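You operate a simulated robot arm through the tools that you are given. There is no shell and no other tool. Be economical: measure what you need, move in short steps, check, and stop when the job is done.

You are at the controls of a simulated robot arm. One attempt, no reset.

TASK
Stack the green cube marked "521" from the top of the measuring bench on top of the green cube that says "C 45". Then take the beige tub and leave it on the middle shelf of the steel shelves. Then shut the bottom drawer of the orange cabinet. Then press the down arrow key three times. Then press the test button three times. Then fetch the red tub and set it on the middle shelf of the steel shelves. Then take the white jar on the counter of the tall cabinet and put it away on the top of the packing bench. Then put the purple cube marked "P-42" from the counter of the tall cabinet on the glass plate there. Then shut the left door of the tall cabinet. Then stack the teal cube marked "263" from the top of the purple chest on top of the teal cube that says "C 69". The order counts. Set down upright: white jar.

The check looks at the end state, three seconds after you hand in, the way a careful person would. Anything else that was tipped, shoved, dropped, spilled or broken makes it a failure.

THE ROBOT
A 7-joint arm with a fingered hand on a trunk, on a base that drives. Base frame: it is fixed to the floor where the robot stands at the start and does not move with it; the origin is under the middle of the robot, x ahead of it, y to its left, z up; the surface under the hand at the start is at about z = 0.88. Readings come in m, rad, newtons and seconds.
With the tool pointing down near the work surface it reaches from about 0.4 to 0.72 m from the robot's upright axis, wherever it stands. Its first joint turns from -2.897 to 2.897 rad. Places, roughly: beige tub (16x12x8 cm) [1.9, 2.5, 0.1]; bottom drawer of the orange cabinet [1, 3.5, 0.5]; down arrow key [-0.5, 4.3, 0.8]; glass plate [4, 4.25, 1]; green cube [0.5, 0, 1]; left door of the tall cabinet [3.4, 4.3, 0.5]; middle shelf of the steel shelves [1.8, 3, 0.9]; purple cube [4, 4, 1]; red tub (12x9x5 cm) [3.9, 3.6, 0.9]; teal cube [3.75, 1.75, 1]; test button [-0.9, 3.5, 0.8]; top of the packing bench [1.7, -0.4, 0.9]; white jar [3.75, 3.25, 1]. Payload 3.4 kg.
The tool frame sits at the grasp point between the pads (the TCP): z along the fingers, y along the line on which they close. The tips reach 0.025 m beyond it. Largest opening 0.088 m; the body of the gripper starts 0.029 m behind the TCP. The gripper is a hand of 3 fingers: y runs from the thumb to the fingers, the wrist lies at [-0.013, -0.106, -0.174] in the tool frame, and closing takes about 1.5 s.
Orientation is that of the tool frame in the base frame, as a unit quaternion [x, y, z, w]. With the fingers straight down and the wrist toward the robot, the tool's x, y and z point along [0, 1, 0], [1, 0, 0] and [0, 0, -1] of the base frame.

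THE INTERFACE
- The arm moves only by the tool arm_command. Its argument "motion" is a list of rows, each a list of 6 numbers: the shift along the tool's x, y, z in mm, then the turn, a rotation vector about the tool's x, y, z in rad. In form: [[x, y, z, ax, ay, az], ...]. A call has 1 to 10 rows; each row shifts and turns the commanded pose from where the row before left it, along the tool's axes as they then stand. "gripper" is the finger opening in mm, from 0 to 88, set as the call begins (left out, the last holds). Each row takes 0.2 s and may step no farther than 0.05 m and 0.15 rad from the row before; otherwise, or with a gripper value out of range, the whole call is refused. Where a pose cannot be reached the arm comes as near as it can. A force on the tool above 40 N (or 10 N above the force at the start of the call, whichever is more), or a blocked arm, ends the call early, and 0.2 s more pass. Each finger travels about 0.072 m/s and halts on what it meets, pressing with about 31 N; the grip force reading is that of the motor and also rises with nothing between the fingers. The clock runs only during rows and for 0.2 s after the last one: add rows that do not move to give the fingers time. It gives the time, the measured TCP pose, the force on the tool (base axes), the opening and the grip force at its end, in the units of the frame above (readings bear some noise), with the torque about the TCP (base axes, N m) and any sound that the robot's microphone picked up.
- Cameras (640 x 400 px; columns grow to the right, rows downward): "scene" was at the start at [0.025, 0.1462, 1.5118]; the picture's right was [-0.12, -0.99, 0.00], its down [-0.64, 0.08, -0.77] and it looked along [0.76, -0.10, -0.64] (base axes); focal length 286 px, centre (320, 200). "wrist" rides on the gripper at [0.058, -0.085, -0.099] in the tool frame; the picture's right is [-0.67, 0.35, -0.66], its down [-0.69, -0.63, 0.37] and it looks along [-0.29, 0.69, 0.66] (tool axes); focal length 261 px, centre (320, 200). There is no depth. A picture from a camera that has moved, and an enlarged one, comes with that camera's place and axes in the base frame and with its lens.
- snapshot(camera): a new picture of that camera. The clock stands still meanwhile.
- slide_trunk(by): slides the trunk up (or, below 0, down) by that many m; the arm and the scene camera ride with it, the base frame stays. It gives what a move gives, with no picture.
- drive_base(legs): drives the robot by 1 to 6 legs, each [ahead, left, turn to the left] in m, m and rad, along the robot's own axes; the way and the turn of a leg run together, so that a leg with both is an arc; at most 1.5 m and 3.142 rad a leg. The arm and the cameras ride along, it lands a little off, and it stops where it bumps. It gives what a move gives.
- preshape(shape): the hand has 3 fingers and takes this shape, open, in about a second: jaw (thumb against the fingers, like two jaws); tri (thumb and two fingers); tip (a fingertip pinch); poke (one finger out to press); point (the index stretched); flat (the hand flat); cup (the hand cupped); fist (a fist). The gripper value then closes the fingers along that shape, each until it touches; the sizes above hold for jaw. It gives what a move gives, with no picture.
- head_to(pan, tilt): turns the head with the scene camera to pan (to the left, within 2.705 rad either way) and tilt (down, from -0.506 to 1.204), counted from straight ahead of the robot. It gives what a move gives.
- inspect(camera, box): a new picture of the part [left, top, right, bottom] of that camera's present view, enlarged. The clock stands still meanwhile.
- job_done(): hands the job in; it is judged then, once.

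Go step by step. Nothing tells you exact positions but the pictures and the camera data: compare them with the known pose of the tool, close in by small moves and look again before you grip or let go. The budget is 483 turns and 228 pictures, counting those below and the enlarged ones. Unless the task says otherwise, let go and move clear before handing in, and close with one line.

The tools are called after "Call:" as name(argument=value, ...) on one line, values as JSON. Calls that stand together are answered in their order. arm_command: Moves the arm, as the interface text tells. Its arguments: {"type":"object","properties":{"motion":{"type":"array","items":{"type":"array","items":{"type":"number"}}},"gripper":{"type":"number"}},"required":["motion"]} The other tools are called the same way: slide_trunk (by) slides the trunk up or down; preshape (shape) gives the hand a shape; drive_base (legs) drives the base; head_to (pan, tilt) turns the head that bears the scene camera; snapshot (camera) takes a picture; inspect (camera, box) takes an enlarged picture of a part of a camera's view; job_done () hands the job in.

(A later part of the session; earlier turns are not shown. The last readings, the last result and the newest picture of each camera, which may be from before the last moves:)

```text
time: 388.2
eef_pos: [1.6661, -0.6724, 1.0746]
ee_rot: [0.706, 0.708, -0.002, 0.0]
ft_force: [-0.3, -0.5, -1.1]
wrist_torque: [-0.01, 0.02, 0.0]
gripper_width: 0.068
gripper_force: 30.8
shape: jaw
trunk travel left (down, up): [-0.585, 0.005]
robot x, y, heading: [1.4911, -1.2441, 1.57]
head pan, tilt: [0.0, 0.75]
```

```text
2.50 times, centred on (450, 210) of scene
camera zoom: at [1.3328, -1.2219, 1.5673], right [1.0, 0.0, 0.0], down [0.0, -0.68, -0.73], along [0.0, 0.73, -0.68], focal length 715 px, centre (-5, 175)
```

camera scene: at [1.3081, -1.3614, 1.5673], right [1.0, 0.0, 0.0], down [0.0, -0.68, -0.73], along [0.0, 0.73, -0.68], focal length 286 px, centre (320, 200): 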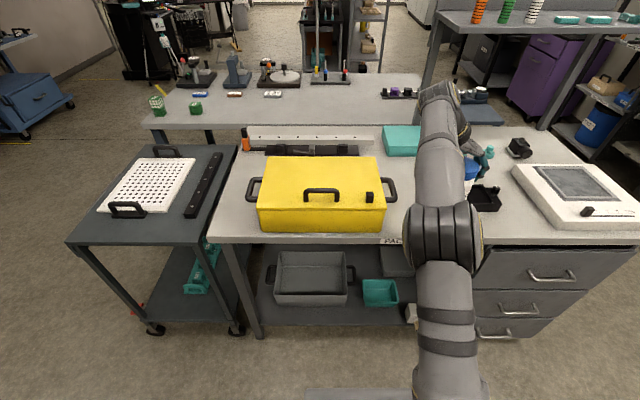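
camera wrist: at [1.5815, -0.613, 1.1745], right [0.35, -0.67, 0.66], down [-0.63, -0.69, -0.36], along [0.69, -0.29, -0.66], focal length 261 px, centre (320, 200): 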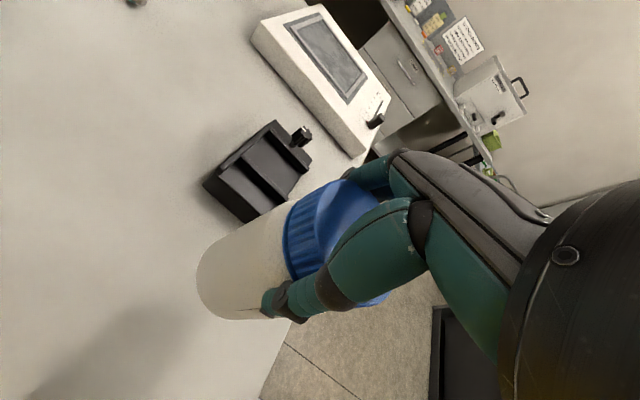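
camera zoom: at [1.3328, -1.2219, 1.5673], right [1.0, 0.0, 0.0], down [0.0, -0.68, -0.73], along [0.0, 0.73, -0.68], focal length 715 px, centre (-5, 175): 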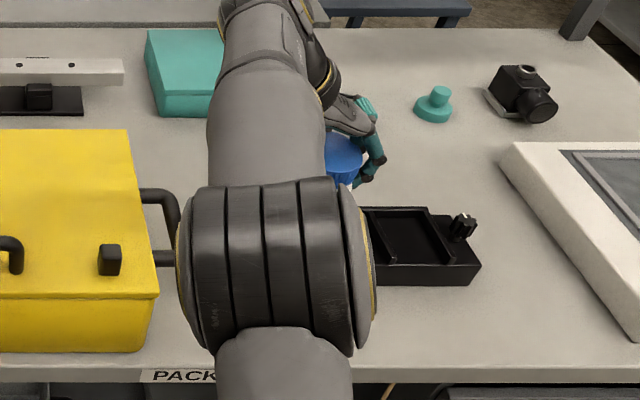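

The jar hangs over the free patch, with holder and case clear. I lower another 55 mm carefully and check the elbow clearance above the case.

Call:
arm_command(motion=[[0, 0, 20, 0, 0, 0], [0, 0, 20, 0, 0, 0], [0, 0, 15, 0, 0, 0], [0, 0, 0, 0, 0, 0]])

Call:
snapshot(camera="scene")

Call:
snapshot(camera="wrist")

```text
time: 389.2
eef_pos: [1.6681, -0.6735, 1.0206]
ee_rot: [0.706, 0.708, -0.001, 0.001]
ft_force: [-0.3, -0.4, -1.0]
wrist_torque: [0.0, -0.02, 0.01]
gripper_width: 0.068
gripper_force: 30.7
shape: jaw
trunk travel left (down, up): [-0.585, 0.005]
robot x, y, heading: [1.4896, -1.2398, 1.573]
head pan, tilt: [0.0, 0.75]
```

```text
59 pictures are left
camera scene: at [1.3327, -1.2219, 1.5673], right [1.0, 0.0, 0.0], down [0.0, -0.68, -0.73], along [0.0, 0.73, -0.68], focal length 286 px, centre (320, 200)
```

scene: 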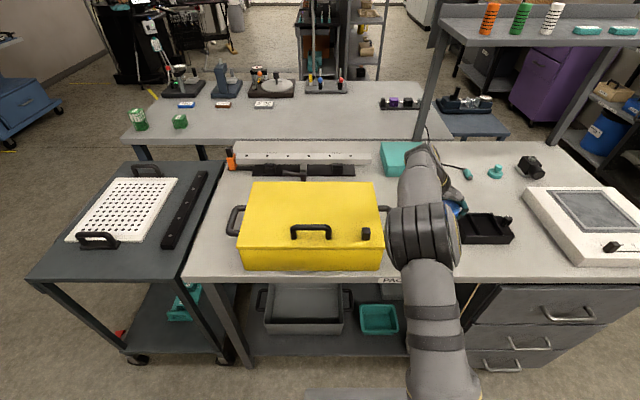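

```text
58 pictures are left
camera wrist: at [1.5816, -0.6141, 1.1198], right [0.35, -0.67, 0.66], down [-0.63, -0.69, -0.36], along [0.69, -0.29, -0.66], focal length 261 px, centre (320, 200)
```

wrist: 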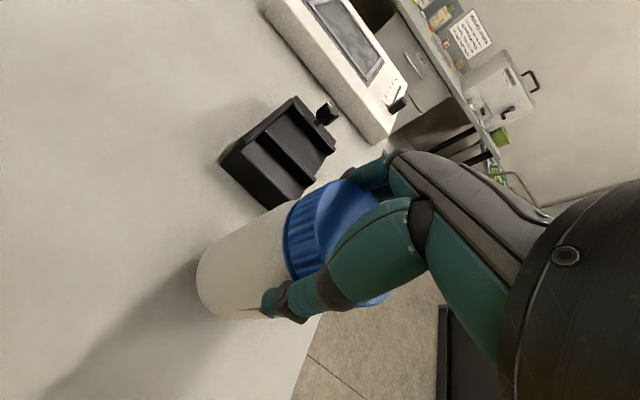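

Call:
arm_command(motion=[[0, 0, 6, 0, 0, 0], [0, 0, 5, 0, 0, 0], [0, 0, 4, 0, 0, 0], [0, 0, 0, 0, 0, 0]])

Call:
arm_command(motion=[[0, 0, 4, 0, 0, 0], [0, 0, 3, 0, 0, 0], [0, 0, 0, 0, 0, 0]])

```text
time: 390.2
eef_pos: [1.6674, -0.6739, 1.0068]
ee_rot: [0.707, 0.708, -0.001, 0.0]
ft_force: [-0.7, -0.5, -3.0]
wrist_torque: [0.05, -0.03, -0.02]
gripper_width: 0.0679
gripper_force: 30.9
shape: jaw
trunk travel left (down, up): [-0.585, 0.005]
robot x, y, heading: [1.4897, -1.2431, 1.573]
head pan, tilt: [0.0, 0.75]
```

```text
time: 391.0
eef_pos: [1.6662, -0.6737, 0.9992]
ee_rot: [0.706, 0.709, -0.002, 0.001]
ft_force: [0.8, -0.4, -2.1]
wrist_torque: [-0.06, 0.01, -0.02]
gripper_width: 0.0679
gripper_force: 31.1
shape: jaw
trunk travel left (down, up): [-0.585, 0.005]
robot x, y, heading: [1.4912, -1.2423, 1.578]
head pan, tilt: [0.0, 0.75]
```

No contact yet. I continue in small steps.

Call:
arm_command(motion=[[0, 0, 3, 0, 0, 0], [0, 0, 3, 0, 0, 0], [0, 0, 0, 0, 0, 0]])

Call:
arm_command(motion=[[0, 0, 3, 0, 0, 0], [0, 0, 3, 0, 0, 0], [0, 0, 0, 0, 0, 0]])

Call:
snapshot(camera="wrist")

```text
time: 391.8
eef_pos: [1.6677, -0.674, 0.9946]
ee_rot: [0.706, 0.708, 0.0, 0.0]
ft_force: [0.0, 2.7, 11.8]
wrist_torque: [0.01, 0.01, 0.01]
gripper_width: 0.0677
gripper_force: 31.1
shape: jaw
trunk travel left (down, up): [-0.585, 0.005]
robot x, y, heading: [1.4904, -1.2441, 1.568]
head pan, tilt: [0.0, 0.75]
```

```text
time: 392.4
eef_pos: [1.6678, -0.6712, 0.9931]
ee_rot: [0.705, 0.709, 0.005, -0.002]
ft_force: [-0.8, 1.2, 17.1]
wrist_torque: [-0.25, 0.27, -0.1]
gripper_width: 0.0662
gripper_force: 31.2
shape: jaw
trunk travel left (down, up): [-0.585, 0.005]
robot x, y, heading: [1.4917, -1.241, 1.571]
head pan, tilt: [0.0, 0.75]
stopped in row 3: the force on the tool passed its limit at 42 N (the readings are from after the stop); the commanded pose is now the measured one
```

```text
57 pictures are left
camera wrist: at [1.5825, -0.6132, 1.0931], right [0.35, -0.68, 0.65], down [-0.62, -0.68, -0.38], along [0.7, -0.28, -0.66], focal length 261 px, centre (320, 200)
```

wrist: 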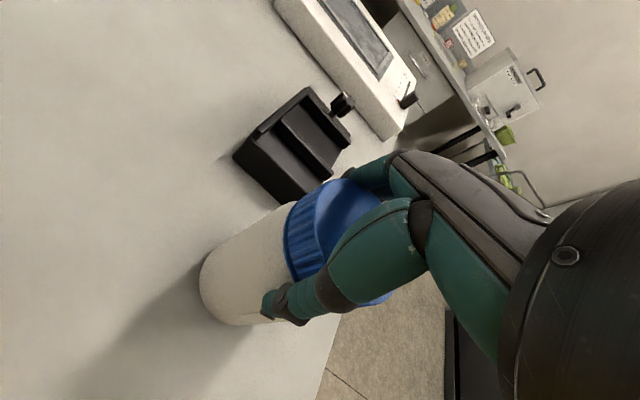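

It's seated. I ease up 2 mm and open the fingers, then rise straight.

Call:
arm_command(motion=[[0, 0, -2, 0, 0, 0], [0, 0, 0, 0, 0, 0]])

Call:
arm_command(motion=[[0, 0, 0, 0, 0, 0], [0, 0, 0, 0, 0, 0], [0, 0, 0, 0, 0, 0]], gripper=86)

Call:
snapshot(camera="wrist")

```text
time: 393.0
eef_pos: [1.6688, -0.6718, 0.9933]
ee_rot: [0.706, 0.709, 0.003, -0.001]
ft_force: [0.4, 2.6, 14.8]
wrist_torque: [-0.13, 0.07, 0.0]
gripper_width: 0.0665
gripper_force: 31.1
shape: jaw
trunk travel left (down, up): [-0.585, 0.005]
robot x, y, heading: [1.4881, -1.2428, 1.578]
head pan, tilt: [0.0, 0.75]
```

```text
time: 393.8
eef_pos: [1.668, -0.6718, 0.9926]
ee_rot: [0.706, 0.708, 0.003, -0.001]
ft_force: [-0.3, 2.1, 10.6]
wrist_torque: [-0.01, 0.17, -0.02]
gripper_width: 0.0872
gripper_force: 0.1
shape: jaw
trunk travel left (down, up): [-0.585, 0.005]
robot x, y, heading: [1.491, -1.2427, 1.572]
head pan, tilt: [0.0, 0.75]
```

```text
56 pictures are left
camera wrist: at [1.5824, -0.6137, 1.0927], right [0.35, -0.67, 0.65], down [-0.63, -0.69, -0.37], along [0.7, -0.28, -0.66], focal length 261 px, centre (320, 200)
```

wrist: 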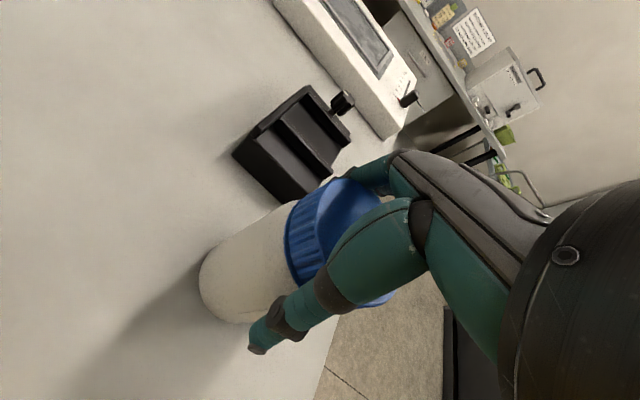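

Call:
arm_command(motion=[[0, 0, -8, 0, 0, 0], [0, 0, -15, 0, 0, 0], [0, 0, -30, 0, 0, 0], [0, 0, -40, 0, 0, 0], [0, 0, -40, 0, 0, 0], [0, 0, -30, 0, 0, 0], [0, 0, 0, 0, 0, 0]])

Call:
snapshot(camera="wrist")

```text
time: 395.4
eef_pos: [1.6679, -0.6724, 1.156]
ee_rot: [0.706, 0.708, 0.003, -0.001]
ft_force: [0.3, -0.1, -0.1]
wrist_torque: [-0.01, -0.02, 0.01]
gripper_width: 0.0862
gripper_force: 0.0
shape: jaw
trunk travel left (down, up): [-0.585, 0.005]
robot x, y, heading: [1.4886, -1.2446, 1.568]
head pan, tilt: [0.0, 0.75]
```

```text
55 pictures are left
camera wrist: at [1.5813, -0.6142, 1.2557], right [0.35, -0.67, 0.65], down [-0.63, -0.69, -0.37], along [0.7, -0.28, -0.66], focal length 261 px, centre (320, 200)
```

wrist: 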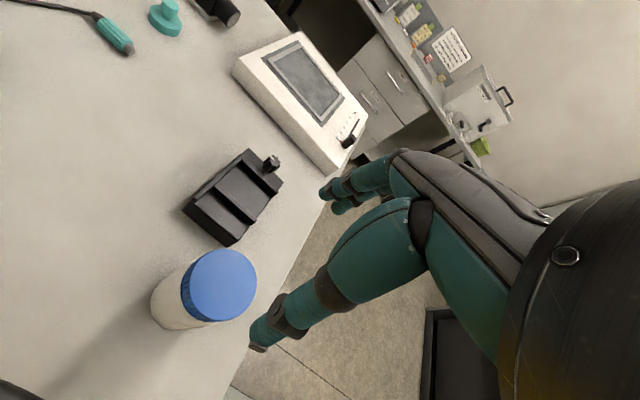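

The white jar stands upright on the packing bench. I unwind the hand's yaw and drive back around to the tall cabinet.

Call:
arm_command(motion=[[0, 0, -10, 0, 0, -0.15], [0, 0, 0, 0, 0, -0.15], [0, 0, 0, 0, 0, -0.15], [0, 0, 0, 0, 0, -0.15], [0, 0, 0, 0, 0, -0.15], [0, 0, 0, 0, 0, -0.15], [0, 0, 0, 0, 0, -0.15], [0, 0, 0, 0, 0, -0.15], [0, 0, 0, 0, 0, -0.15], [0, 0, 0, 0, 0, -0.15]])

Call:
drive_base(legs=[[-0.16, 0, 0], [0, -1.46, 0], [1.4, 0, 0], [1.2, 0, 0], [0, 0.3, 0]])

Call:
head_to(pan=0.0, tilt=0.5)

Call:
snapshot(camera="scene")

```text
time: 397.6
eef_pos: [1.6682, -0.6724, 1.1659]
ee_rot: [0.033, 0.999, 0.003, 0.001]
ft_force: [-0.1, -0.2, -0.9]
wrist_torque: [0.0, 0.0, 0.0]
gripper_width: 0.0865
gripper_force: 0.1
shape: jaw
trunk travel left (down, up): [-0.585, 0.005]
robot x, y, heading: [1.488, -1.2461, 1.57]
head pan, tilt: [0.0, 0.75]
```

```text
time: 419.9
eef_pos: [2.782, 1.7893, 1.1664]
ee_rot: [0.025, 1.0, 0.002, 0.001]
ft_force: [0.4, 0.3, 0.2]
wrist_torque: [-0.02, -0.05, 0.0]
gripper_width: 0.0862
gripper_force: 0.1
shape: jaw
trunk travel left (down, up): [-0.585, 0.005]
robot x, y, heading: [2.6147, 1.2155, 1.586]
head pan, tilt: [0.0, 0.75]
```

```text
time: 420.7
eef_pos: [2.7815, 1.7874, 1.166]
ee_rot: [0.024, 1.0, 0.002, 0.002]
ft_force: [0.5, -0.8, -0.1]
wrist_torque: [-0.01, 0.02, -0.02]
gripper_width: 0.0861
gripper_force: 0.3
shape: jaw
trunk travel left (down, up): [-0.585, 0.005]
robot x, y, heading: [2.6186, 1.2158, 1.59]
head pan, tilt: [0.0, 0.499]
```

```text
54 pictures are left
camera scene: at [2.4576, 1.2407, 1.5891], right [1.0, 0.02, 0.0], down [0.01, -0.48, -0.88], along [-0.02, 0.88, -0.48], focal length 286 px, centre (320, 200)
```

scene: 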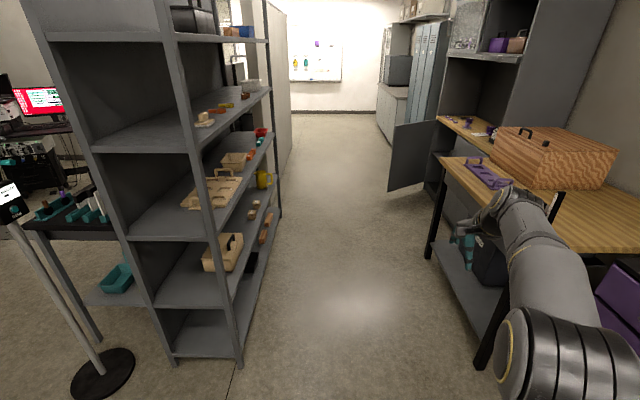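

Both tubs stand on the middle shelf. I drive up the aisle, turn to face the cabinet and look at cube P-42 and the glass plate.

Call:
drive_base(legs=[[1.2, 0, -0.02], [1.25, 0, 0], [0, 0, -1.57]])

Call:
head_to(pan=0.3, tilt=0.65)

Call:
snapshot(camera="scene")

```text
time: 436.6
eef_pos: [3.1984, 3.5042, 1.1652]
ee_rot: [0.733, 0.68, 0.0, 0.003]
ft_force: [-0.9, 0.2, -0.2]
wrist_torque: [0.0, 0.01, -0.02]
gripper_width: 0.0861
gripper_force: 0.0
shape: jaw
trunk travel left (down, up): [-0.585, 0.005]
robot x, y, heading: [2.628, 3.6834, -0.001]
head pan, tilt: [0.0, 0.499]
```

```text
time: 437.4
eef_pos: [3.2001, 3.5034, 1.1655]
ee_rot: [0.733, 0.681, 0.002, 0.003]
ft_force: [0.4, 0.6, 0.1]
wrist_torque: [0.0, -0.02, -0.01]
gripper_width: 0.0861
gripper_force: 0.0
shape: jaw
trunk travel left (down, up): [-0.585, 0.005]
robot x, y, heading: [2.6294, 3.6832, -0.009]
head pan, tilt: [0.3, 0.649]
```

```text
53 pictures are left
camera scene: at [2.6539, 3.8671, 1.5759], right [0.29, -0.96, 0.0], down [-0.58, -0.17, -0.8], along [0.76, 0.23, -0.6], focal length 286 px, centre (320, 200)
```

scene: 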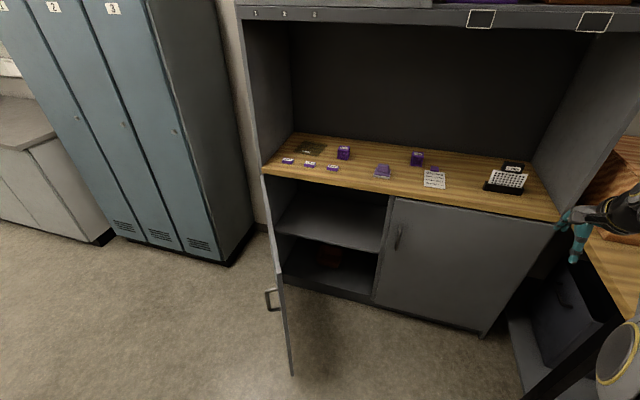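

I drive in beside the open door (keeping off it), then view the cube and plate closely.

Call:
drive_base(legs=[[0.675, 0, 0.005], [0, 0.15, 0]])

Call:
head_to(pan=0.5, tilt=0.8)

Call:
snapshot(camera="scene")

```text
time: 442.1
eef_pos: [3.8723, 3.664, 1.1656]
ee_rot: [0.727, 0.686, 0.001, 0.002]
ft_force: [-0.2, 0.3, 0.0]
wrist_torque: [0.0, 0.02, 0.01]
gripper_width: 0.0862
gripper_force: 0.1
shape: jaw
trunk travel left (down, up): [-0.585, 0.005]
robot x, y, heading: [3.301, 3.8354, 0.01]
head pan, tilt: [0.3, 0.649]
```

```text
time: 442.8
eef_pos: [3.8734, 3.6629, 1.1656]
ee_rot: [0.728, 0.686, 0.001, 0.004]
ft_force: [0.2, -0.1, 0.0]
wrist_torque: [0.0, 0.01, -0.01]
gripper_width: 0.0862
gripper_force: 0.0
shape: jaw
trunk travel left (down, up): [-0.585, 0.005]
robot x, y, heading: [3.302, 3.8385, 0.005]
head pan, tilt: [0.499, 0.799]
```

```text
52 pictures are left
camera scene: at [3.3103, 4.0319, 1.5633], right [0.49, -0.87, 0.0], down [-0.63, -0.35, -0.7], along [0.61, 0.34, -0.72], focal length 286 px, centre (320, 200)
```

scene: 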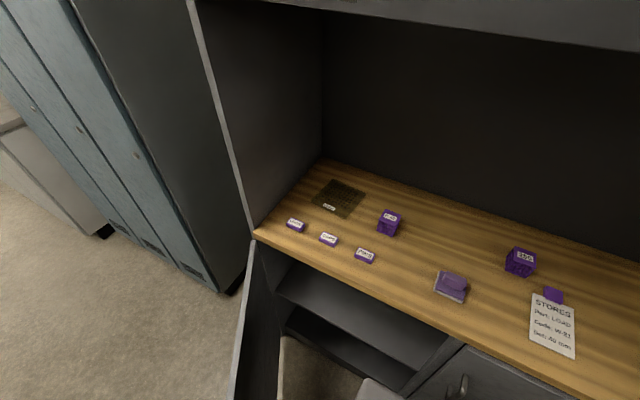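

Call:
inspect(camera="scene", box=[270, 165, 470, 305])

```text
2.86 times, centred on (370, 235) of scene
camera zoom: at [3.3103, 4.0319, 1.5633], right [0.49, -0.87, 0.0], down [-0.63, -0.35, -0.7], along [0.61, 0.34, -0.72], focal length 818 px, centre (177, 100)
```

zoom: 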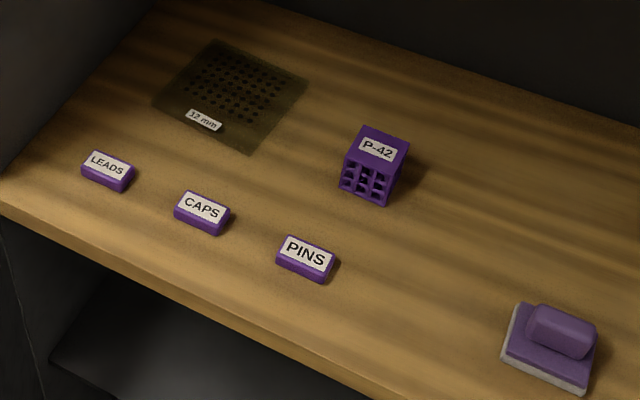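

P-42 is at about (3.860, 4.114), square to the axes; the glass plate spans x 3.83–3.965, y 4.23–4.36. I move the hand over the cube.

Call:
arm_command(motion=[[45, -4, 5, 0, 0, 0], [45, -4, 5, 0, 0, 0], [45, -4, 5, 0, 0, 0], [45, -4, 5, 0, 0, 0], [45, -4, 5, 0, 0, 0], [45, -4, 10, 0, 0, 0], [45, -4, 15, 0, 0, 0], [45, -4, 15, 0, 0, 0], [45, -4, 15, 0, 0, 0], [45, -4, 15, 0, 0, 0]], gripper=66)

Call:
arm_command(motion=[[0, 0, 0, 0, 0, -0.06], [0, 0, 0, 0, 0, 0]])

Call:
snapshot(camera="wrist")

Call:
inspect(camera="scene", box=[270, 165, 470, 305])

```text
time: 445.0
eef_pos: [3.8615, 4.1137, 1.0692]
ee_rot: [0.728, 0.685, 0.0, 0.003]
ft_force: [0.2, -0.1, 0.9]
wrist_torque: [0.06, -0.02, -0.03]
gripper_width: 0.0662
gripper_force: 0.1
shape: jaw
trunk travel left (down, up): [-0.585, 0.005]
robot x, y, heading: [3.2983, 3.8354, 0.008]
head pan, tilt: [0.499, 0.799]
```

```text
time: 445.6
eef_pos: [3.8608, 4.1146, 1.0685]
ee_rot: [0.707, 0.707, 0.001, 0.003]
ft_force: [0.9, -0.2, 0.7]
wrist_torque: [-0.02, -0.03, -0.01]
gripper_width: 0.0662
gripper_force: 0.1
shape: jaw
trunk travel left (down, up): [-0.585, 0.005]
robot x, y, heading: [3.2998, 3.8348, 0.009]
head pan, tilt: [0.499, 0.799]
```

```text
50 pictures are left
camera wrist: at [3.7748, 4.1745, 1.1682], right [0.35, -0.67, 0.66], down [-0.63, -0.69, -0.37], along [0.7, -0.29, -0.66], focal length 261 px, centre (320, 200)
```

wrist: 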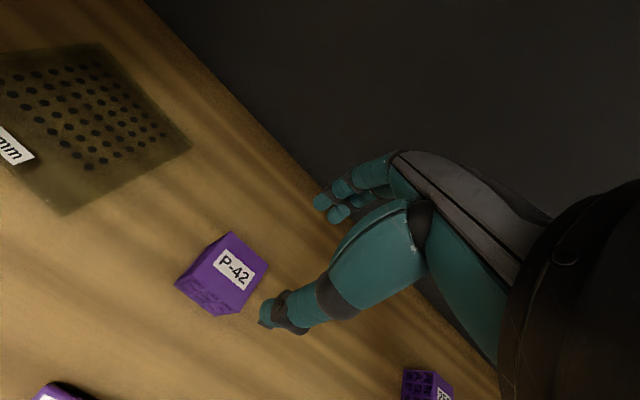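

```text
2.86 times, centred on (370, 235) of scene
camera zoom: at [3.3103, 4.0321, 1.5632], right [0.49, -0.87, 0.0], down [-0.63, -0.35, -0.7], along [0.61, 0.34, -0.72], focal length 818 px, centre (177, 100)
```

zoom: 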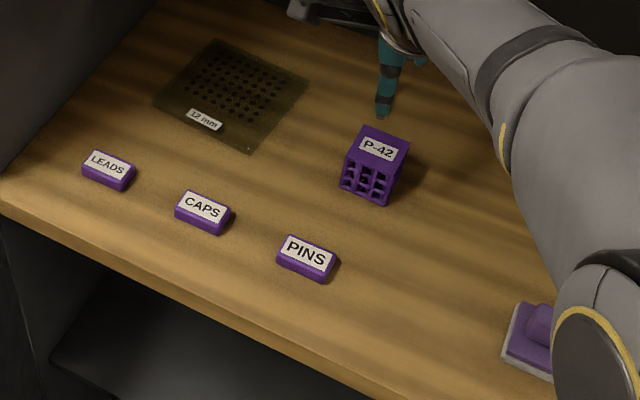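

Cube centre about (3.866, 4.116). I descend around it and close.

Call:
arm_command(motion=[[2, 5, 30, 0, 0, 0], [0, 0, 30, 0, 0, 0], [0, 0, 25, 0, 0, 0], [0, 0, 20, 0, 0, 0], [0, 0, 10, 0, 0, 0], [0, 0, 0, 0, 0, 0]])

Call:
snapshot(camera="wrist")

```text
time: 447.0
eef_pos: [3.8654, 4.1163, 0.9524]
ee_rot: [0.707, 0.707, 0.0, 0.004]
ft_force: [-0.4, -1.1, -0.9]
wrist_torque: [-0.03, 0.0, -0.03]
gripper_width: 0.0663
gripper_force: 0.0
shape: jaw
trunk travel left (down, up): [-0.585, 0.005]
robot x, y, heading: [3.2965, 3.8336, 0.01]
head pan, tilt: [0.499, 0.799]
```

```text
48 pictures are left
camera wrist: at [3.7803, 4.1767, 1.053], right [0.35, -0.67, 0.66], down [-0.63, -0.69, -0.37], along [0.7, -0.29, -0.66], focal length 261 px, centre (320, 200)
```

wrist: 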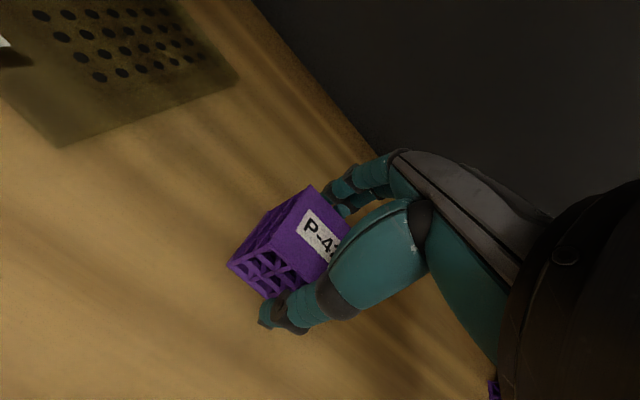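

Call:
arm_command(motion=[[0, 0, 3, 0, 0, 0], [0, 0, 3, 0, 0, 0], [0, 0, 0, 0, 0, 0]])

Call:
arm_command(motion=[[0, 0, 0, 0, 0, 0], [0, 0, 0, 0, 0, 0], [0, 0, 0, 0, 0, 0], [0, 0, 0, 0, 0, 0], [0, 0, 0, 0, 0, 0]], gripper=30)

Call:
arm_command(motion=[[0, 0, -10, 0, 0, 0], [0, 0, -25, 0, 0, 0], [0, 0, -25, 0, 0, 0], [0, 0, 0, 0, 0, 0]])

Call:
snapshot(camera="wrist")

```text
time: 447.8
eef_pos: [3.8652, 4.1174, 0.9492]
ee_rot: [0.707, 0.707, 0.001, 0.003]
ft_force: [0.2, -0.4, -0.5]
wrist_torque: [-0.02, 0.0, 0.02]
gripper_width: 0.0664
gripper_force: 0.1
shape: jaw
trunk travel left (down, up): [-0.585, 0.005]
robot x, y, heading: [3.303, 3.8349, 0.005]
head pan, tilt: [0.499, 0.799]
```

```text
time: 449.0
eef_pos: [3.8659, 4.1162, 0.9489]
ee_rot: [0.707, 0.707, 0.001, 0.004]
ft_force: [-0.3, 0.4, -0.6]
wrist_torque: [0.0, -0.02, 0.0]
gripper_width: 0.0436
gripper_force: 31.3
shape: jaw
trunk travel left (down, up): [-0.585, 0.005]
robot x, y, heading: [3.3044, 3.8314, 0.005]
head pan, tilt: [0.499, 0.799]
```

```text
time: 450.0
eef_pos: [3.8648, 4.1178, 1.0088]
ee_rot: [0.707, 0.707, 0.0, 0.003]
ft_force: [0.6, 0.3, -0.5]
wrist_torque: [0.02, 0.01, -0.01]
gripper_width: 0.0437
gripper_force: 31.4
shape: jaw
trunk travel left (down, up): [-0.585, 0.005]
robot x, y, heading: [3.303, 3.837, 0.007]
head pan, tilt: [0.499, 0.799]
```

```text
47 pictures are left
camera wrist: at [3.7792, 4.1767, 1.1078], right [0.35, -0.67, 0.66], down [-0.63, -0.69, -0.37], along [0.7, -0.29, -0.66], focal length 261 px, centre (320, 200)
```

wrist: 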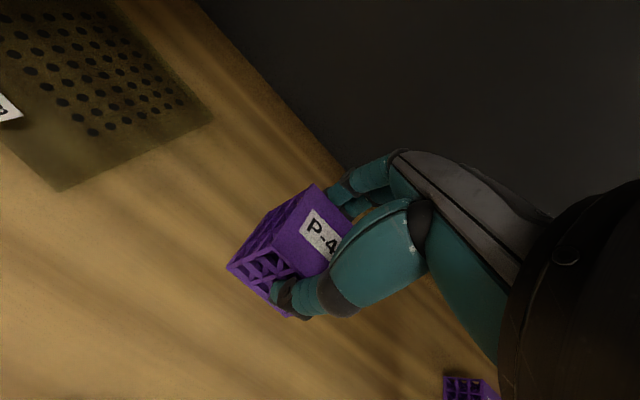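

Gripped. I yaw the hand toward the plate's direction for reach and carry the cube over the plate.

Call:
arm_command(motion=[[0, 0, 0, 0, 0, -0.15], [0, 0, 0, 0, 0, -0.15], [0, 0, 0, 0, 0, -0.15], [0, 0, 0, 0, 0, -0.15], [30.6, 26.1, 0, 0, 0, 0], [30.6, 26.1, 0, 0, 0, 0], [30.6, 26.1, 0, 0, 0, 0], [30.6, 26.1, 0, 0, 0, 0], [0, 0, 0, 0, 0, 0]])

Call:
snapshot(camera="wrist")

Call:
inspect(camera="scene", box=[270, 130, 470, 270])

```text
time: 452.0
eef_pos: [3.8785, 4.2721, 1.0061]
ee_rot: [0.466, 0.885, 0.0, 0.003]
ft_force: [1.1, -0.2, -0.8]
wrist_torque: [-0.01, 0.01, 0.04]
gripper_width: 0.0432
gripper_force: 31.2
shape: jaw
out of reach, approached as far as the arm can: row 8
trunk travel left (down, up): [-0.585, 0.005]
robot x, y, heading: [3.3004, 3.8343, 0.011]
head pan, tilt: [0.499, 0.799]
```

```text
46 pictures are left
camera wrist: at [3.7745, 4.2732, 1.105], right [0.66, -0.35, 0.66], down [-0.13, -0.92, -0.36], along [0.74, 0.15, -0.66], focal length 261 px, centre (320, 200)
```

wrist: 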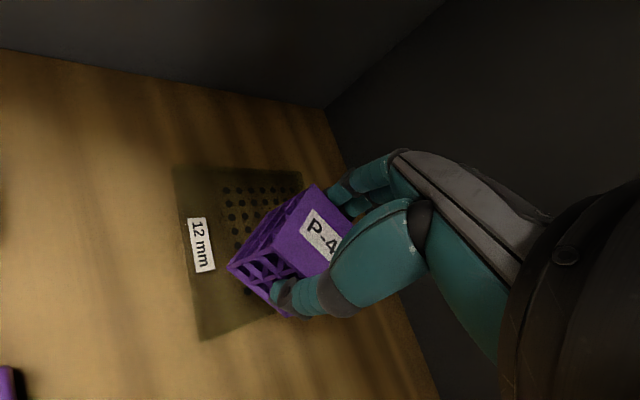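

```text
2.86 times, centred on (370, 200) of scene
camera zoom: at [3.3105, 4.0321, 1.5632], right [0.49, -0.87, 0.0], down [-0.63, -0.35, -0.7], along [0.61, 0.34, -0.72], focal length 818 px, centre (177, 200)
```

zoom: 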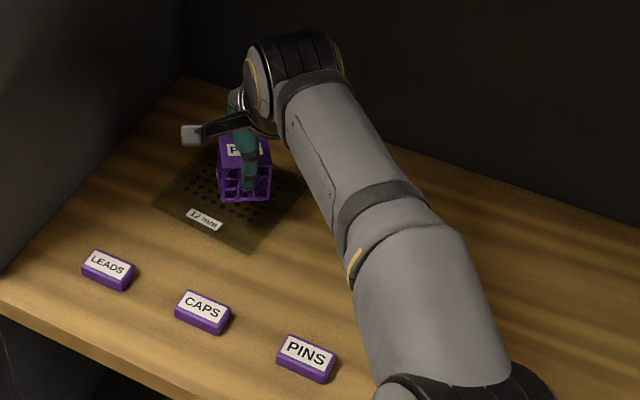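

The cube hangs above the plate, well inside its edges. I lower slowly to contact.

Call:
arm_command(motion=[[0, -1, 15, 0, 0, 0], [0, 0, 10, 0, 0, 0], [0, 0, 8, 0, 0, 0], [0, 0, 4, 0, 0, 0], [0, 0, 0, 0, 0, 0]])

Call:
arm_command(motion=[[0, 0, 3, 0, 0, 0], [0, 0, 3, 0, 0, 0], [0, 0, 0, 0, 0, 0]])

```text
time: 453.2
eef_pos: [3.8781, 4.2713, 0.9695]
ee_rot: [0.466, 0.885, 0.0, 0.002]
ft_force: [0.6, -0.5, -0.8]
wrist_torque: [-0.01, -0.01, 0.05]
gripper_width: 0.0433
gripper_force: 31.2
shape: jaw
trunk travel left (down, up): [-0.585, 0.005]
robot x, y, heading: [3.3027, 3.8372, 0.004]
head pan, tilt: [0.499, 0.799]
```

```text
time: 454.0
eef_pos: [3.8781, 4.2711, 0.964]
ee_rot: [0.466, 0.885, 0.001, 0.004]
ft_force: [-0.1, 0.2, -1.2]
wrist_torque: [-0.04, 0.0, 0.0]
gripper_width: 0.0436
gripper_force: 31.2
shape: jaw
trunk travel left (down, up): [-0.585, 0.005]
robot x, y, heading: [3.2994, 3.8378, 0.007]
head pan, tilt: [0.499, 0.799]
```

Call:
arm_command(motion=[[0, 0, 2, 0, 0, 0], [0, 0, 2, 0, 0, 0], [0, 0, 0, 0, 0, 0]])

Call:
arm_command(motion=[[0, 0, 2, 0, 0, 0], [0, 0, 2, 0, 0, 0], [0, 0, 0, 0, 0, 0]])

Call:
inspect(camera="scene", box=[300, 150, 400, 230])

```text
time: 454.8
eef_pos: [3.8772, 4.271, 0.96]
ee_rot: [0.467, 0.884, 0.0, 0.003]
ft_force: [-0.8, 0.8, -1.0]
wrist_torque: [0.0, 0.02, -0.01]
gripper_width: 0.0435
gripper_force: 31.6
shape: jaw
trunk travel left (down, up): [-0.585, 0.005]
robot x, y, heading: [3.2995, 3.833, 0.01]
head pan, tilt: [0.499, 0.799]
```

```text
time: 455.6
eef_pos: [3.877, 4.2714, 0.9594]
ee_rot: [0.466, 0.885, 0.001, 0.003]
ft_force: [0.0, 0.8, 7.6]
wrist_torque: [0.04, -0.07, 0.0]
gripper_width: 0.0433
gripper_force: 31.0
shape: jaw
trunk travel left (down, up): [-0.585, 0.005]
robot x, y, heading: [3.2964, 3.8344, 0.011]
head pan, tilt: [0.499, 0.799]
```

```text
5.00 times, centred on (350, 190) of scene
camera zoom: at [3.3094, 4.0313, 1.5635], right [0.49, -0.87, 0.0], down [-0.63, -0.35, -0.7], along [0.61, 0.34, -0.72], focal length 1431 px, centre (170, 250)
```

zoom: 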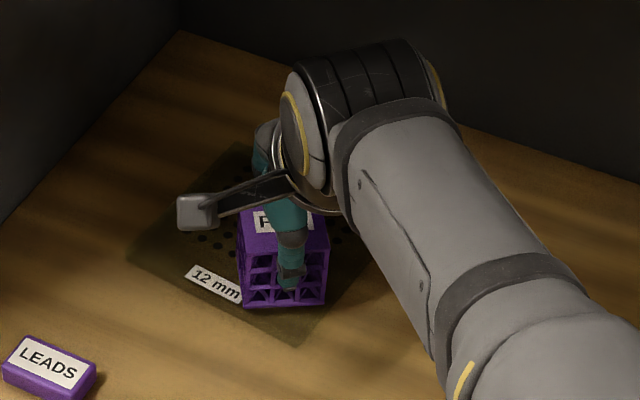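

The cube rests on the plate, inside its edges. I open and rise.

Call:
arm_command(motion=[[0, 0, -1, 0, 0, 0], [0, 0, 0, 0, 0, 0], [0, 0, 0, 0, 0, 0], [0, 0, 0, 0, 0, 0]], gripper=66)

Call:
arm_command(motion=[[0, 0, -15, 0, 0, 0], [0, 0, -30, 0, 0, 0], [0, 0, -40, 0, 0, 0], [0, -20, -40, 0, 0, 0], [0, -40, 0, 0, 0, 0.12], [0, -40, 0, 0, 0, 0.12], [0, -40, 0, 0, 0, 0.12], [0, -40, 0, 0, 0, 0.12], [0, -30, 0, 0, 0, 0.12], [0, 0, 0, 0, 0, 0]])

Call:
inspect(camera="scene", box=[270, 150, 420, 260])

```text
time: 456.6
eef_pos: [3.8782, 4.2714, 0.9567]
ee_rot: [0.466, 0.885, -0.001, 0.003]
ft_force: [0.7, -0.8, -0.9]
wrist_torque: [-0.01, 0.01, -0.02]
gripper_width: 0.0658
gripper_force: 0.0
shape: jaw
trunk travel left (down, up): [-0.585, 0.005]
robot x, y, heading: [3.2994, 3.8322, 0.01]
head pan, tilt: [0.499, 0.799]
```

```text
time: 458.8
eef_pos: [3.7797, 4.2896, 1.1246]
ee_rot: [0.708, 0.706, 0.0, 0.003]
ft_force: [0.3, 0.2, -0.1]
wrist_torque: [0.01, -0.02, 0.01]
gripper_width: 0.0658
gripper_force: 0.1
shape: jaw
out of reach, approached as far as the arm can: row 4, 5, 6, 7, 8, 9
trunk travel left (down, up): [-0.585, 0.005]
robot x, y, heading: [3.3022, 3.8354, 0.008]
head pan, tilt: [0.499, 0.799]
```

```text
3.64 times, centred on (345, 205) of scene
camera zoom: at [3.3104, 4.032, 1.5632], right [0.49, -0.87, 0.0], down [-0.63, -0.35, -0.7], along [0.61, 0.34, -0.72], focal length 1041 px, centre (229, 182)
```

zoom: 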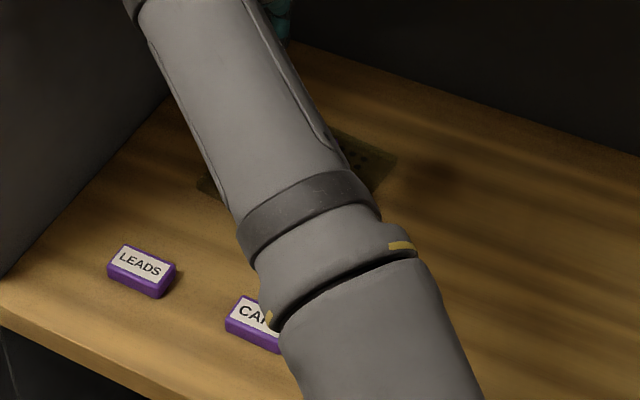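

I swing the hand away to see the cube on its plate.

Call:
arm_command(motion=[[-40, -10, 0, 0, 0, 0], [-40, -10, 0, 0, 0, 0], [-40, -10, 0, 0, 0, 0], [-40, -10, 0, 0, 0, 0], [-40, -10, 0, 0, 0, 0], [-40, -10, 0, 0, 0, 0], [-40, -10, 0, 0, 0, 0], [0, 0, 0, 0, 0, 0]])

Call:
inspect(camera="scene", box=[270, 150, 420, 260])

```text
time: 460.6
eef_pos: [3.8522, 4.1659, 1.2204]
ee_rot: [0.707, 0.707, 0.0, 0.002]
ft_force: [0.2, 0.1, -0.4]
wrist_torque: [0.0, -0.03, -0.02]
gripper_width: 0.0657
gripper_force: 0.1
shape: jaw
out of reach, approached as far as the arm can: row 1, 2, 3, 4, 5, 6, 7
trunk travel left (down, up): [-0.585, 0.005]
robot x, y, heading: [3.3028, 3.8346, 0.013]
head pan, tilt: [0.499, 0.799]
```

```text
3.64 times, centred on (345, 205) of scene
camera zoom: at [3.3103, 4.032, 1.5632], right [0.49, -0.87, 0.0], down [-0.63, -0.35, -0.7], along [0.61, 0.34, -0.72], focal length 1041 px, centre (229, 182)
```

zoom: 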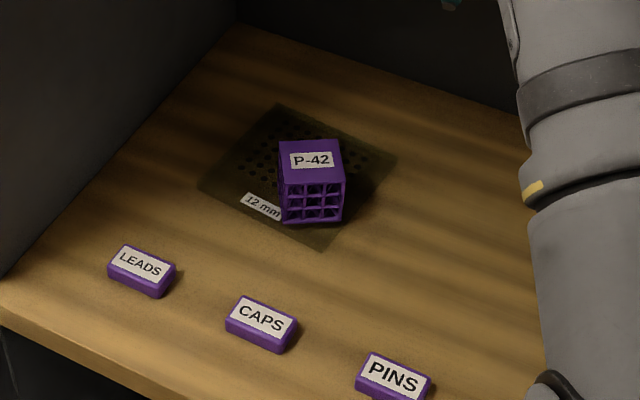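

P-42 sits squarely on the glass plate. My commanded point had come too close to the robot; I move it back out to a comfortable radius.

Call:
arm_command(motion=[[0, 40, -15, 0, 0, 0], [0, 40, -15, 0, 0, 0], [0, 40, -15, 0, 0, 0], [0, 40, -15, 0, 0, 0], [0, 0, 0, 0, 0, 0]])

```text
time: 461.8
eef_pos: [3.8999, 4.1088, 1.2084]
ee_rot: [0.707, 0.707, 0.001, 0.003]
ft_force: [-0.1, 0.2, 0.3]
wrist_torque: [0.02, 0.02, 0.05]
gripper_width: 0.0659
gripper_force: 0.2
shape: jaw
out of reach, approached as far as the arm can: row 1, 2, 3, 4
trunk travel left (down, up): [-0.585, 0.005]
robot x, y, heading: [3.298, 3.8353, 0.006]
head pan, tilt: [0.499, 0.799]
```

The arm seems stuck against a joint limit in this configuration. I yaw the hand back toward radial to free it.

Call:
arm_command(motion=[[0, 0, 0, 0, 0, -0.15], [0, 0, 0, 0, 0, -0.15], [0, 0, 0, 0, 0, 0], [0, 0, 0, 0, 0, 0]])

Call:
snapshot(camera="scene")

```text
time: 462.8
eef_pos: [3.9034, 4.1118, 1.2125]
ee_rot: [0.594, 0.805, 0.0, 0.003]
ft_force: [-0.6, 0.4, 0.4]
wrist_torque: [0.01, -0.03, 0.02]
gripper_width: 0.0659
gripper_force: 0.0
shape: jaw
out of reach, approached as far as the arm can: row 1
trunk travel left (down, up): [-0.585, 0.005]
robot x, y, heading: [3.3042, 3.8357, 0.004]
head pan, tilt: [0.499, 0.799]
```

```text
41 pictures are left
camera scene: at [3.3103, 4.032, 1.5632], right [0.49, -0.87, 0.0], down [-0.63, -0.35, -0.7], along [0.61, 0.34, -0.72], focal length 286 px, centre (320, 200)
```

scene: 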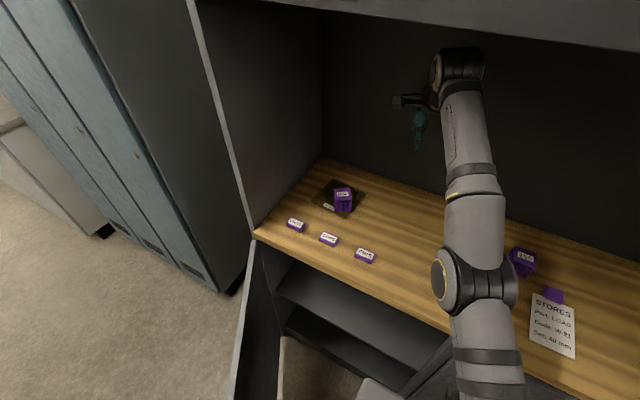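

The hand is free again. I bring it back inward and slightly lower.

Call:
arm_command(motion=[[-20, -30, 20, 0, 0, 0], [-20, -35, 20, 0, 0, 0], [-20, -35, 20, 0, 0, 0], [-20, -35, 10, 0, 0, 0], [0, 0, 0, 0, 0, 0]])

```text
time: 464.0
eef_pos: [3.8609, 4.0338, 1.1806]
ee_rot: [0.594, 0.805, 0.001, 0.003]
ft_force: [0.8, -0.3, -0.5]
wrist_torque: [0.02, -0.01, 0.0]
gripper_width: 0.066
gripper_force: 0.1
shape: jaw
out of reach, approached as far as the arm can: row 1, 2, 3
trunk travel left (down, up): [-0.585, 0.005]
robot x, y, heading: [3.2986, 3.8408, 0.007]
head pan, tilt: [0.499, 0.799]
```

Call:
arm_command(motion=[[-15, -25, 10, 0, 0, 0], [-15, -25, 10, 0, 0, 0], [0, -25, 10, 0, 0, 0], [0, -25, 10, 0, 0, 0], [0, 0, 0, 0, 0, 0], [0, 0, 0, 0, 0, 0]])

```text
time: 465.4
eef_pos: [3.7737, 3.9739, 1.1421]
ee_rot: [0.594, 0.805, 0.0, 0.003]
ft_force: [0.0, -0.3, -0.5]
wrist_torque: [0.0, 0.01, 0.01]
gripper_width: 0.0657
gripper_force: 0.1
shape: jaw
trunk travel left (down, up): [-0.585, 0.005]
robot x, y, heading: [3.2999, 3.8351, 0.008]
head pan, tilt: [0.499, 0.799]
```

Everything is placed there, so next is the tall cabinet's left door. It stands open from its hinge at about (3.64, 4.445) to its free edge at about (3.17, 4.165). I back out, go to its outer (north-west) side and lower a closed hand there.

Call:
drive_base(legs=[[0, -0.14, 0], [-0.68, 0, 0], [0, 0.56, 0]])

Call:
arm_command(motion=[[10, 30, 10, 0, 0, 0.1], [10, 30, 10, 0, 0, 0.1], [0, 30, 10, 0, 0, 0.1], [0, 0, 0, 0, 0, 0]], gripper=0)

Call:
head_to(pan=0.0, tilt=0.8)

Call:
snapshot(camera="scene")

```text
time: 472.9
eef_pos: [3.0984, 4.388, 1.1417]
ee_rot: [0.598, 0.802, -0.001, 0.003]
ft_force: [-0.3, -0.2, -0.3]
wrist_torque: [0.01, 0.02, 0.0]
gripper_width: 0.0658
gripper_force: 0.1
shape: jaw
trunk travel left (down, up): [-0.585, 0.005]
robot x, y, heading: [2.6223, 4.2565, -0.001]
head pan, tilt: [0.499, 0.799]
```

```text
time: 473.9
eef_pos: [3.181, 4.4253, 1.1119]
ee_rot: [0.711, 0.703, 0.0, 0.003]
ft_force: [0.4, -0.5, -0.4]
wrist_torque: [0.02, 0.0, 0.0]
gripper_width: 0.0
gripper_force: 31.2
shape: jaw
trunk travel left (down, up): [-0.585, 0.005]
robot x, y, heading: [2.6231, 4.2533, -0.001]
head pan, tilt: [0.499, 0.799]
```

```text
time: 474.8
eef_pos: [3.1803, 4.4256, 1.1119]
ee_rot: [0.71, 0.704, 0.001, 0.004]
ft_force: [0.1, 0.7, -0.5]
wrist_torque: [0.01, -0.03, -0.01]
gripper_width: 0.0001
gripper_force: 30.9
shape: jaw
trunk travel left (down, up): [-0.585, 0.005]
robot x, y, heading: [2.6233, 4.2541, -0.003]
head pan, tilt: [0.0, 0.799]
```

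```text
40 pictures are left
camera scene: at [2.6441, 4.412, 1.5632], right [0.0, -1.0, 0.0], down [-0.72, 0.0, -0.7], along [0.7, 0.0, -0.72], focal length 286 px, centre (320, 200)
```

scene: 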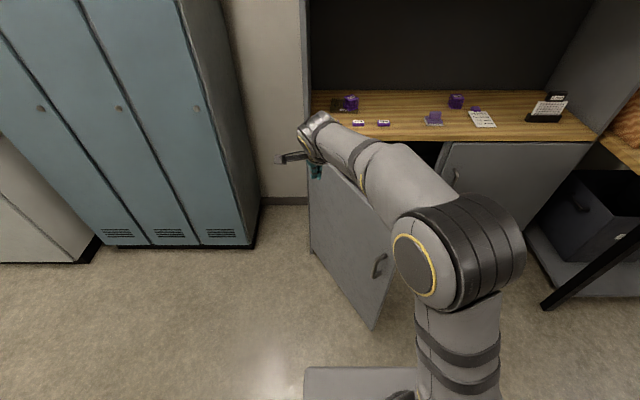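

The hand is on the outer side of the door. I lower the trunk so the hand is at mid-door height.

Call:
slide_trunk(by=-0.4)

Call:
arm_command(motion=[[0, 0, 30, 0, 0, 0], [0, 0, 30, 0, 0, 0], [0, 0, 20, 0, 0, 0], [0, 0, 0, 0, 0, 0]])

Call:
snapshot(camera="scene")

```text
time: 478.6
eef_pos: [3.1804, 4.4252, 0.7115]
ee_rot: [0.711, 0.703, 0.0, 0.002]
ft_force: [0.7, 0.0, -0.5]
wrist_torque: [0.02, -0.01, 0.0]
gripper_width: 0.0
gripper_force: 31.3
shape: jaw
trunk travel left (down, up): [-0.185, 0.405]
robot x, y, heading: [2.6191, 4.2523, -0.003]
head pan, tilt: [0.0, 0.799]
```

```text
time: 479.6
eef_pos: [3.1814, 4.4244, 0.6318]
ee_rot: [0.711, 0.703, 0.001, 0.003]
ft_force: [0.4, 0.8, -0.9]
wrist_torque: [-0.01, -0.01, -0.02]
gripper_width: 0.0002
gripper_force: 31.1
shape: jaw
trunk travel left (down, up): [-0.185, 0.405]
robot x, y, heading: [2.6219, 4.2551, -0.004]
head pan, tilt: [0.0, 0.799]
```

```text
39 pictures are left
camera scene: at [2.6441, 4.4119, 1.1633], right [0.0, -1.0, 0.0], down [-0.72, 0.0, -0.7], along [0.7, 0.0, -0.72], focal length 286 px, centre (320, 200)
```

scene: 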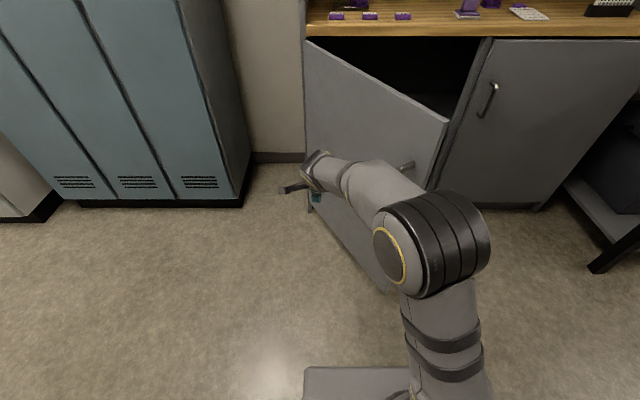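

I push the door along its closing arc.

Call:
arm_command(motion=[[-38, 18, 0, 0, 0, 0], [-38, 18, 0, 0, 0, 0], [-38, 18, 0, 0, 0, 0], [-38, 18, 0, 0, 0, 0], [-29, 20, 0, 0, 0, 0], [-29, 20, 0, 0, 0, 0], [-29, 20, 0, 0, 0, 0], [-29, 20, 0, 0, 0, 0], [0, 0, 0, 0, 0, 0]])

Call:
snapshot(camera="scene")

```text
time: 481.6
eef_pos: [3.3302, 4.155, 0.6339]
ee_rot: [0.711, 0.703, -0.001, 0.003]
ft_force: [-0.6, 0.4, 0.4]
wrist_torque: [-0.01, 0.03, -0.02]
gripper_width: 0.0
gripper_force: 31.0
shape: jaw
trunk travel left (down, up): [-0.185, 0.405]
robot x, y, heading: [2.6238, 4.2565, -0.001]
head pan, tilt: [0.0, 0.799]
```

```text
38 pictures are left
camera scene: at [2.6442, 4.4118, 1.1633], right [0.0, -1.0, 0.0], down [-0.72, 0.0, -0.7], along [0.7, 0.0, -0.72], focal length 286 px, centre (320, 200)
```

scene: 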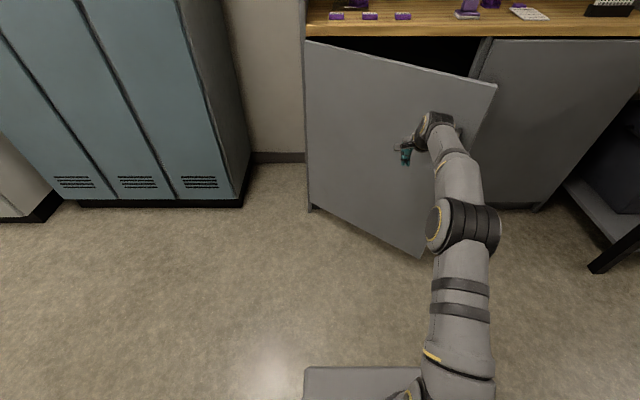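

The door is swinging shut. I drive forward 0.15 m with the hand pushing, then finish with the arm.

Call:
drive_base(legs=[[0.15, 0, 0]])

Call:
arm_command(motion=[[-25, 10, 0, 0, 0, 0], [-25, 10, 0, 0, 0, 0], [-25, 15, 0, 0, 0, 0], [0, 15, 0, 0, 0, 0], [0, 10, 0, 0, 0, 0], [0, 10, 0, 0, 0, 0], [0, 10, 0, 0, 0, 0], [0, 10, 0, 0, 0, 0], [0, 0, 0, 0, 0, 0]])

Call:
snapshot(camera="scene")

```text
time: 483.0
eef_pos: [3.4819, 4.1553, 0.6355]
ee_rot: [0.711, 0.703, 0.001, 0.004]
ft_force: [-0.2, -0.6, 0.6]
wrist_torque: [0.04, -0.03, 0.02]
gripper_width: 0.0
gripper_force: 31.2
shape: jaw
trunk travel left (down, up): [-0.185, 0.405]
robot x, y, heading: [2.7731, 4.2533, 0.003]
head pan, tilt: [0.0, 0.799]
```

```text
time: 485.0
eef_pos: [3.4822, 4.0954, 0.6278]
ee_rot: [0.71, 0.704, 0.0, 0.003]
ft_force: [-0.9, -0.6, 0.0]
wrist_torque: [0.01, 0.0, -0.01]
gripper_width: 0.0001
gripper_force: 31.1
shape: jaw
out of reach, approached as far as the arm can: row 2, 3, 4, 5, 6, 7, 8
trunk travel left (down, up): [-0.185, 0.405]
robot x, y, heading: [2.7738, 4.2583, 0.004]
head pan, tilt: [0.0, 0.799]
```

```text
37 pictures are left
camera scene: at [2.7953, 4.4117, 1.1633], right [0.0, -1.0, 0.0], down [-0.72, 0.0, -0.7], along [0.7, 0.0, -0.72], focal length 286 px, centre (320, 200)
```

scene: 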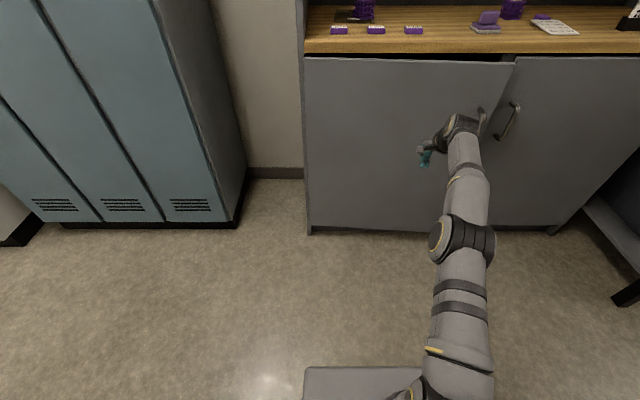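

Nearly shut. I drive 8 cm closer and press it home with the arm.

Call:
drive_base(legs=[[0.08, 0, 0]])

Call:
arm_command(motion=[[0, 8, 0, 0, 0, 0], [0, 8, 0, 0, 0, 0], [0, 8, 0, 0, 0, 0], [0, 8, 0, 0, 0, 0], [0, 0, 0, 0, 0, 0]])

Call:
snapshot(camera="scene")

```text
time: 486.1
eef_pos: [3.5633, 4.0956, 0.6276]
ee_rot: [0.711, 0.703, 0.0, 0.003]
ft_force: [0.4, -0.2, 0.4]
wrist_torque: [0.01, -0.01, 0.01]
gripper_width: 0.0001
gripper_force: 30.9
shape: jaw
trunk travel left (down, up): [-0.185, 0.405]
robot x, y, heading: [2.8534, 4.2562, 0.002]
head pan, tilt: [0.0, 0.799]
```

```text
time: 487.3
eef_pos: [3.5638, 4.096, 0.6273]
ee_rot: [0.711, 0.704, 0.002, 0.003]
ft_force: [0.7, -0.4, -0.1]
wrist_torque: [0.02, 0.0, -0.01]
gripper_width: 0.0
gripper_force: 31.0
shape: jaw
out of reach, approached as far as the arm can: row 1, 2, 3, 4
trunk travel left (down, up): [-0.185, 0.405]
robot x, y, heading: [2.8545, 4.2559, -0.002]
head pan, tilt: [0.0, 0.799]
```

```text
36 pictures are left
camera scene: at [2.876, 4.4117, 1.1633], right [0.0, -1.0, 0.0], down [-0.72, 0.0, -0.7], along [0.7, 0.0, -0.72], focal length 286 px, centre (320, 200)
```

scene: 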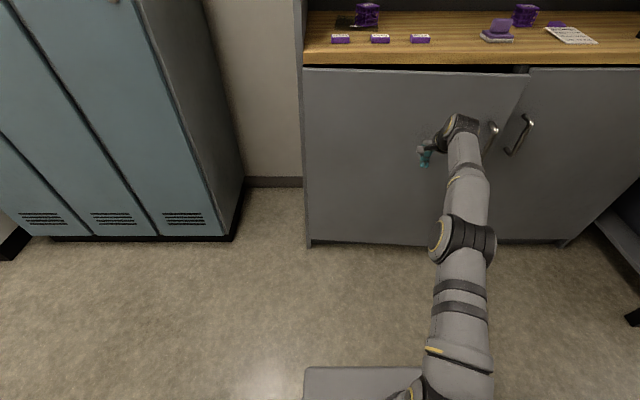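

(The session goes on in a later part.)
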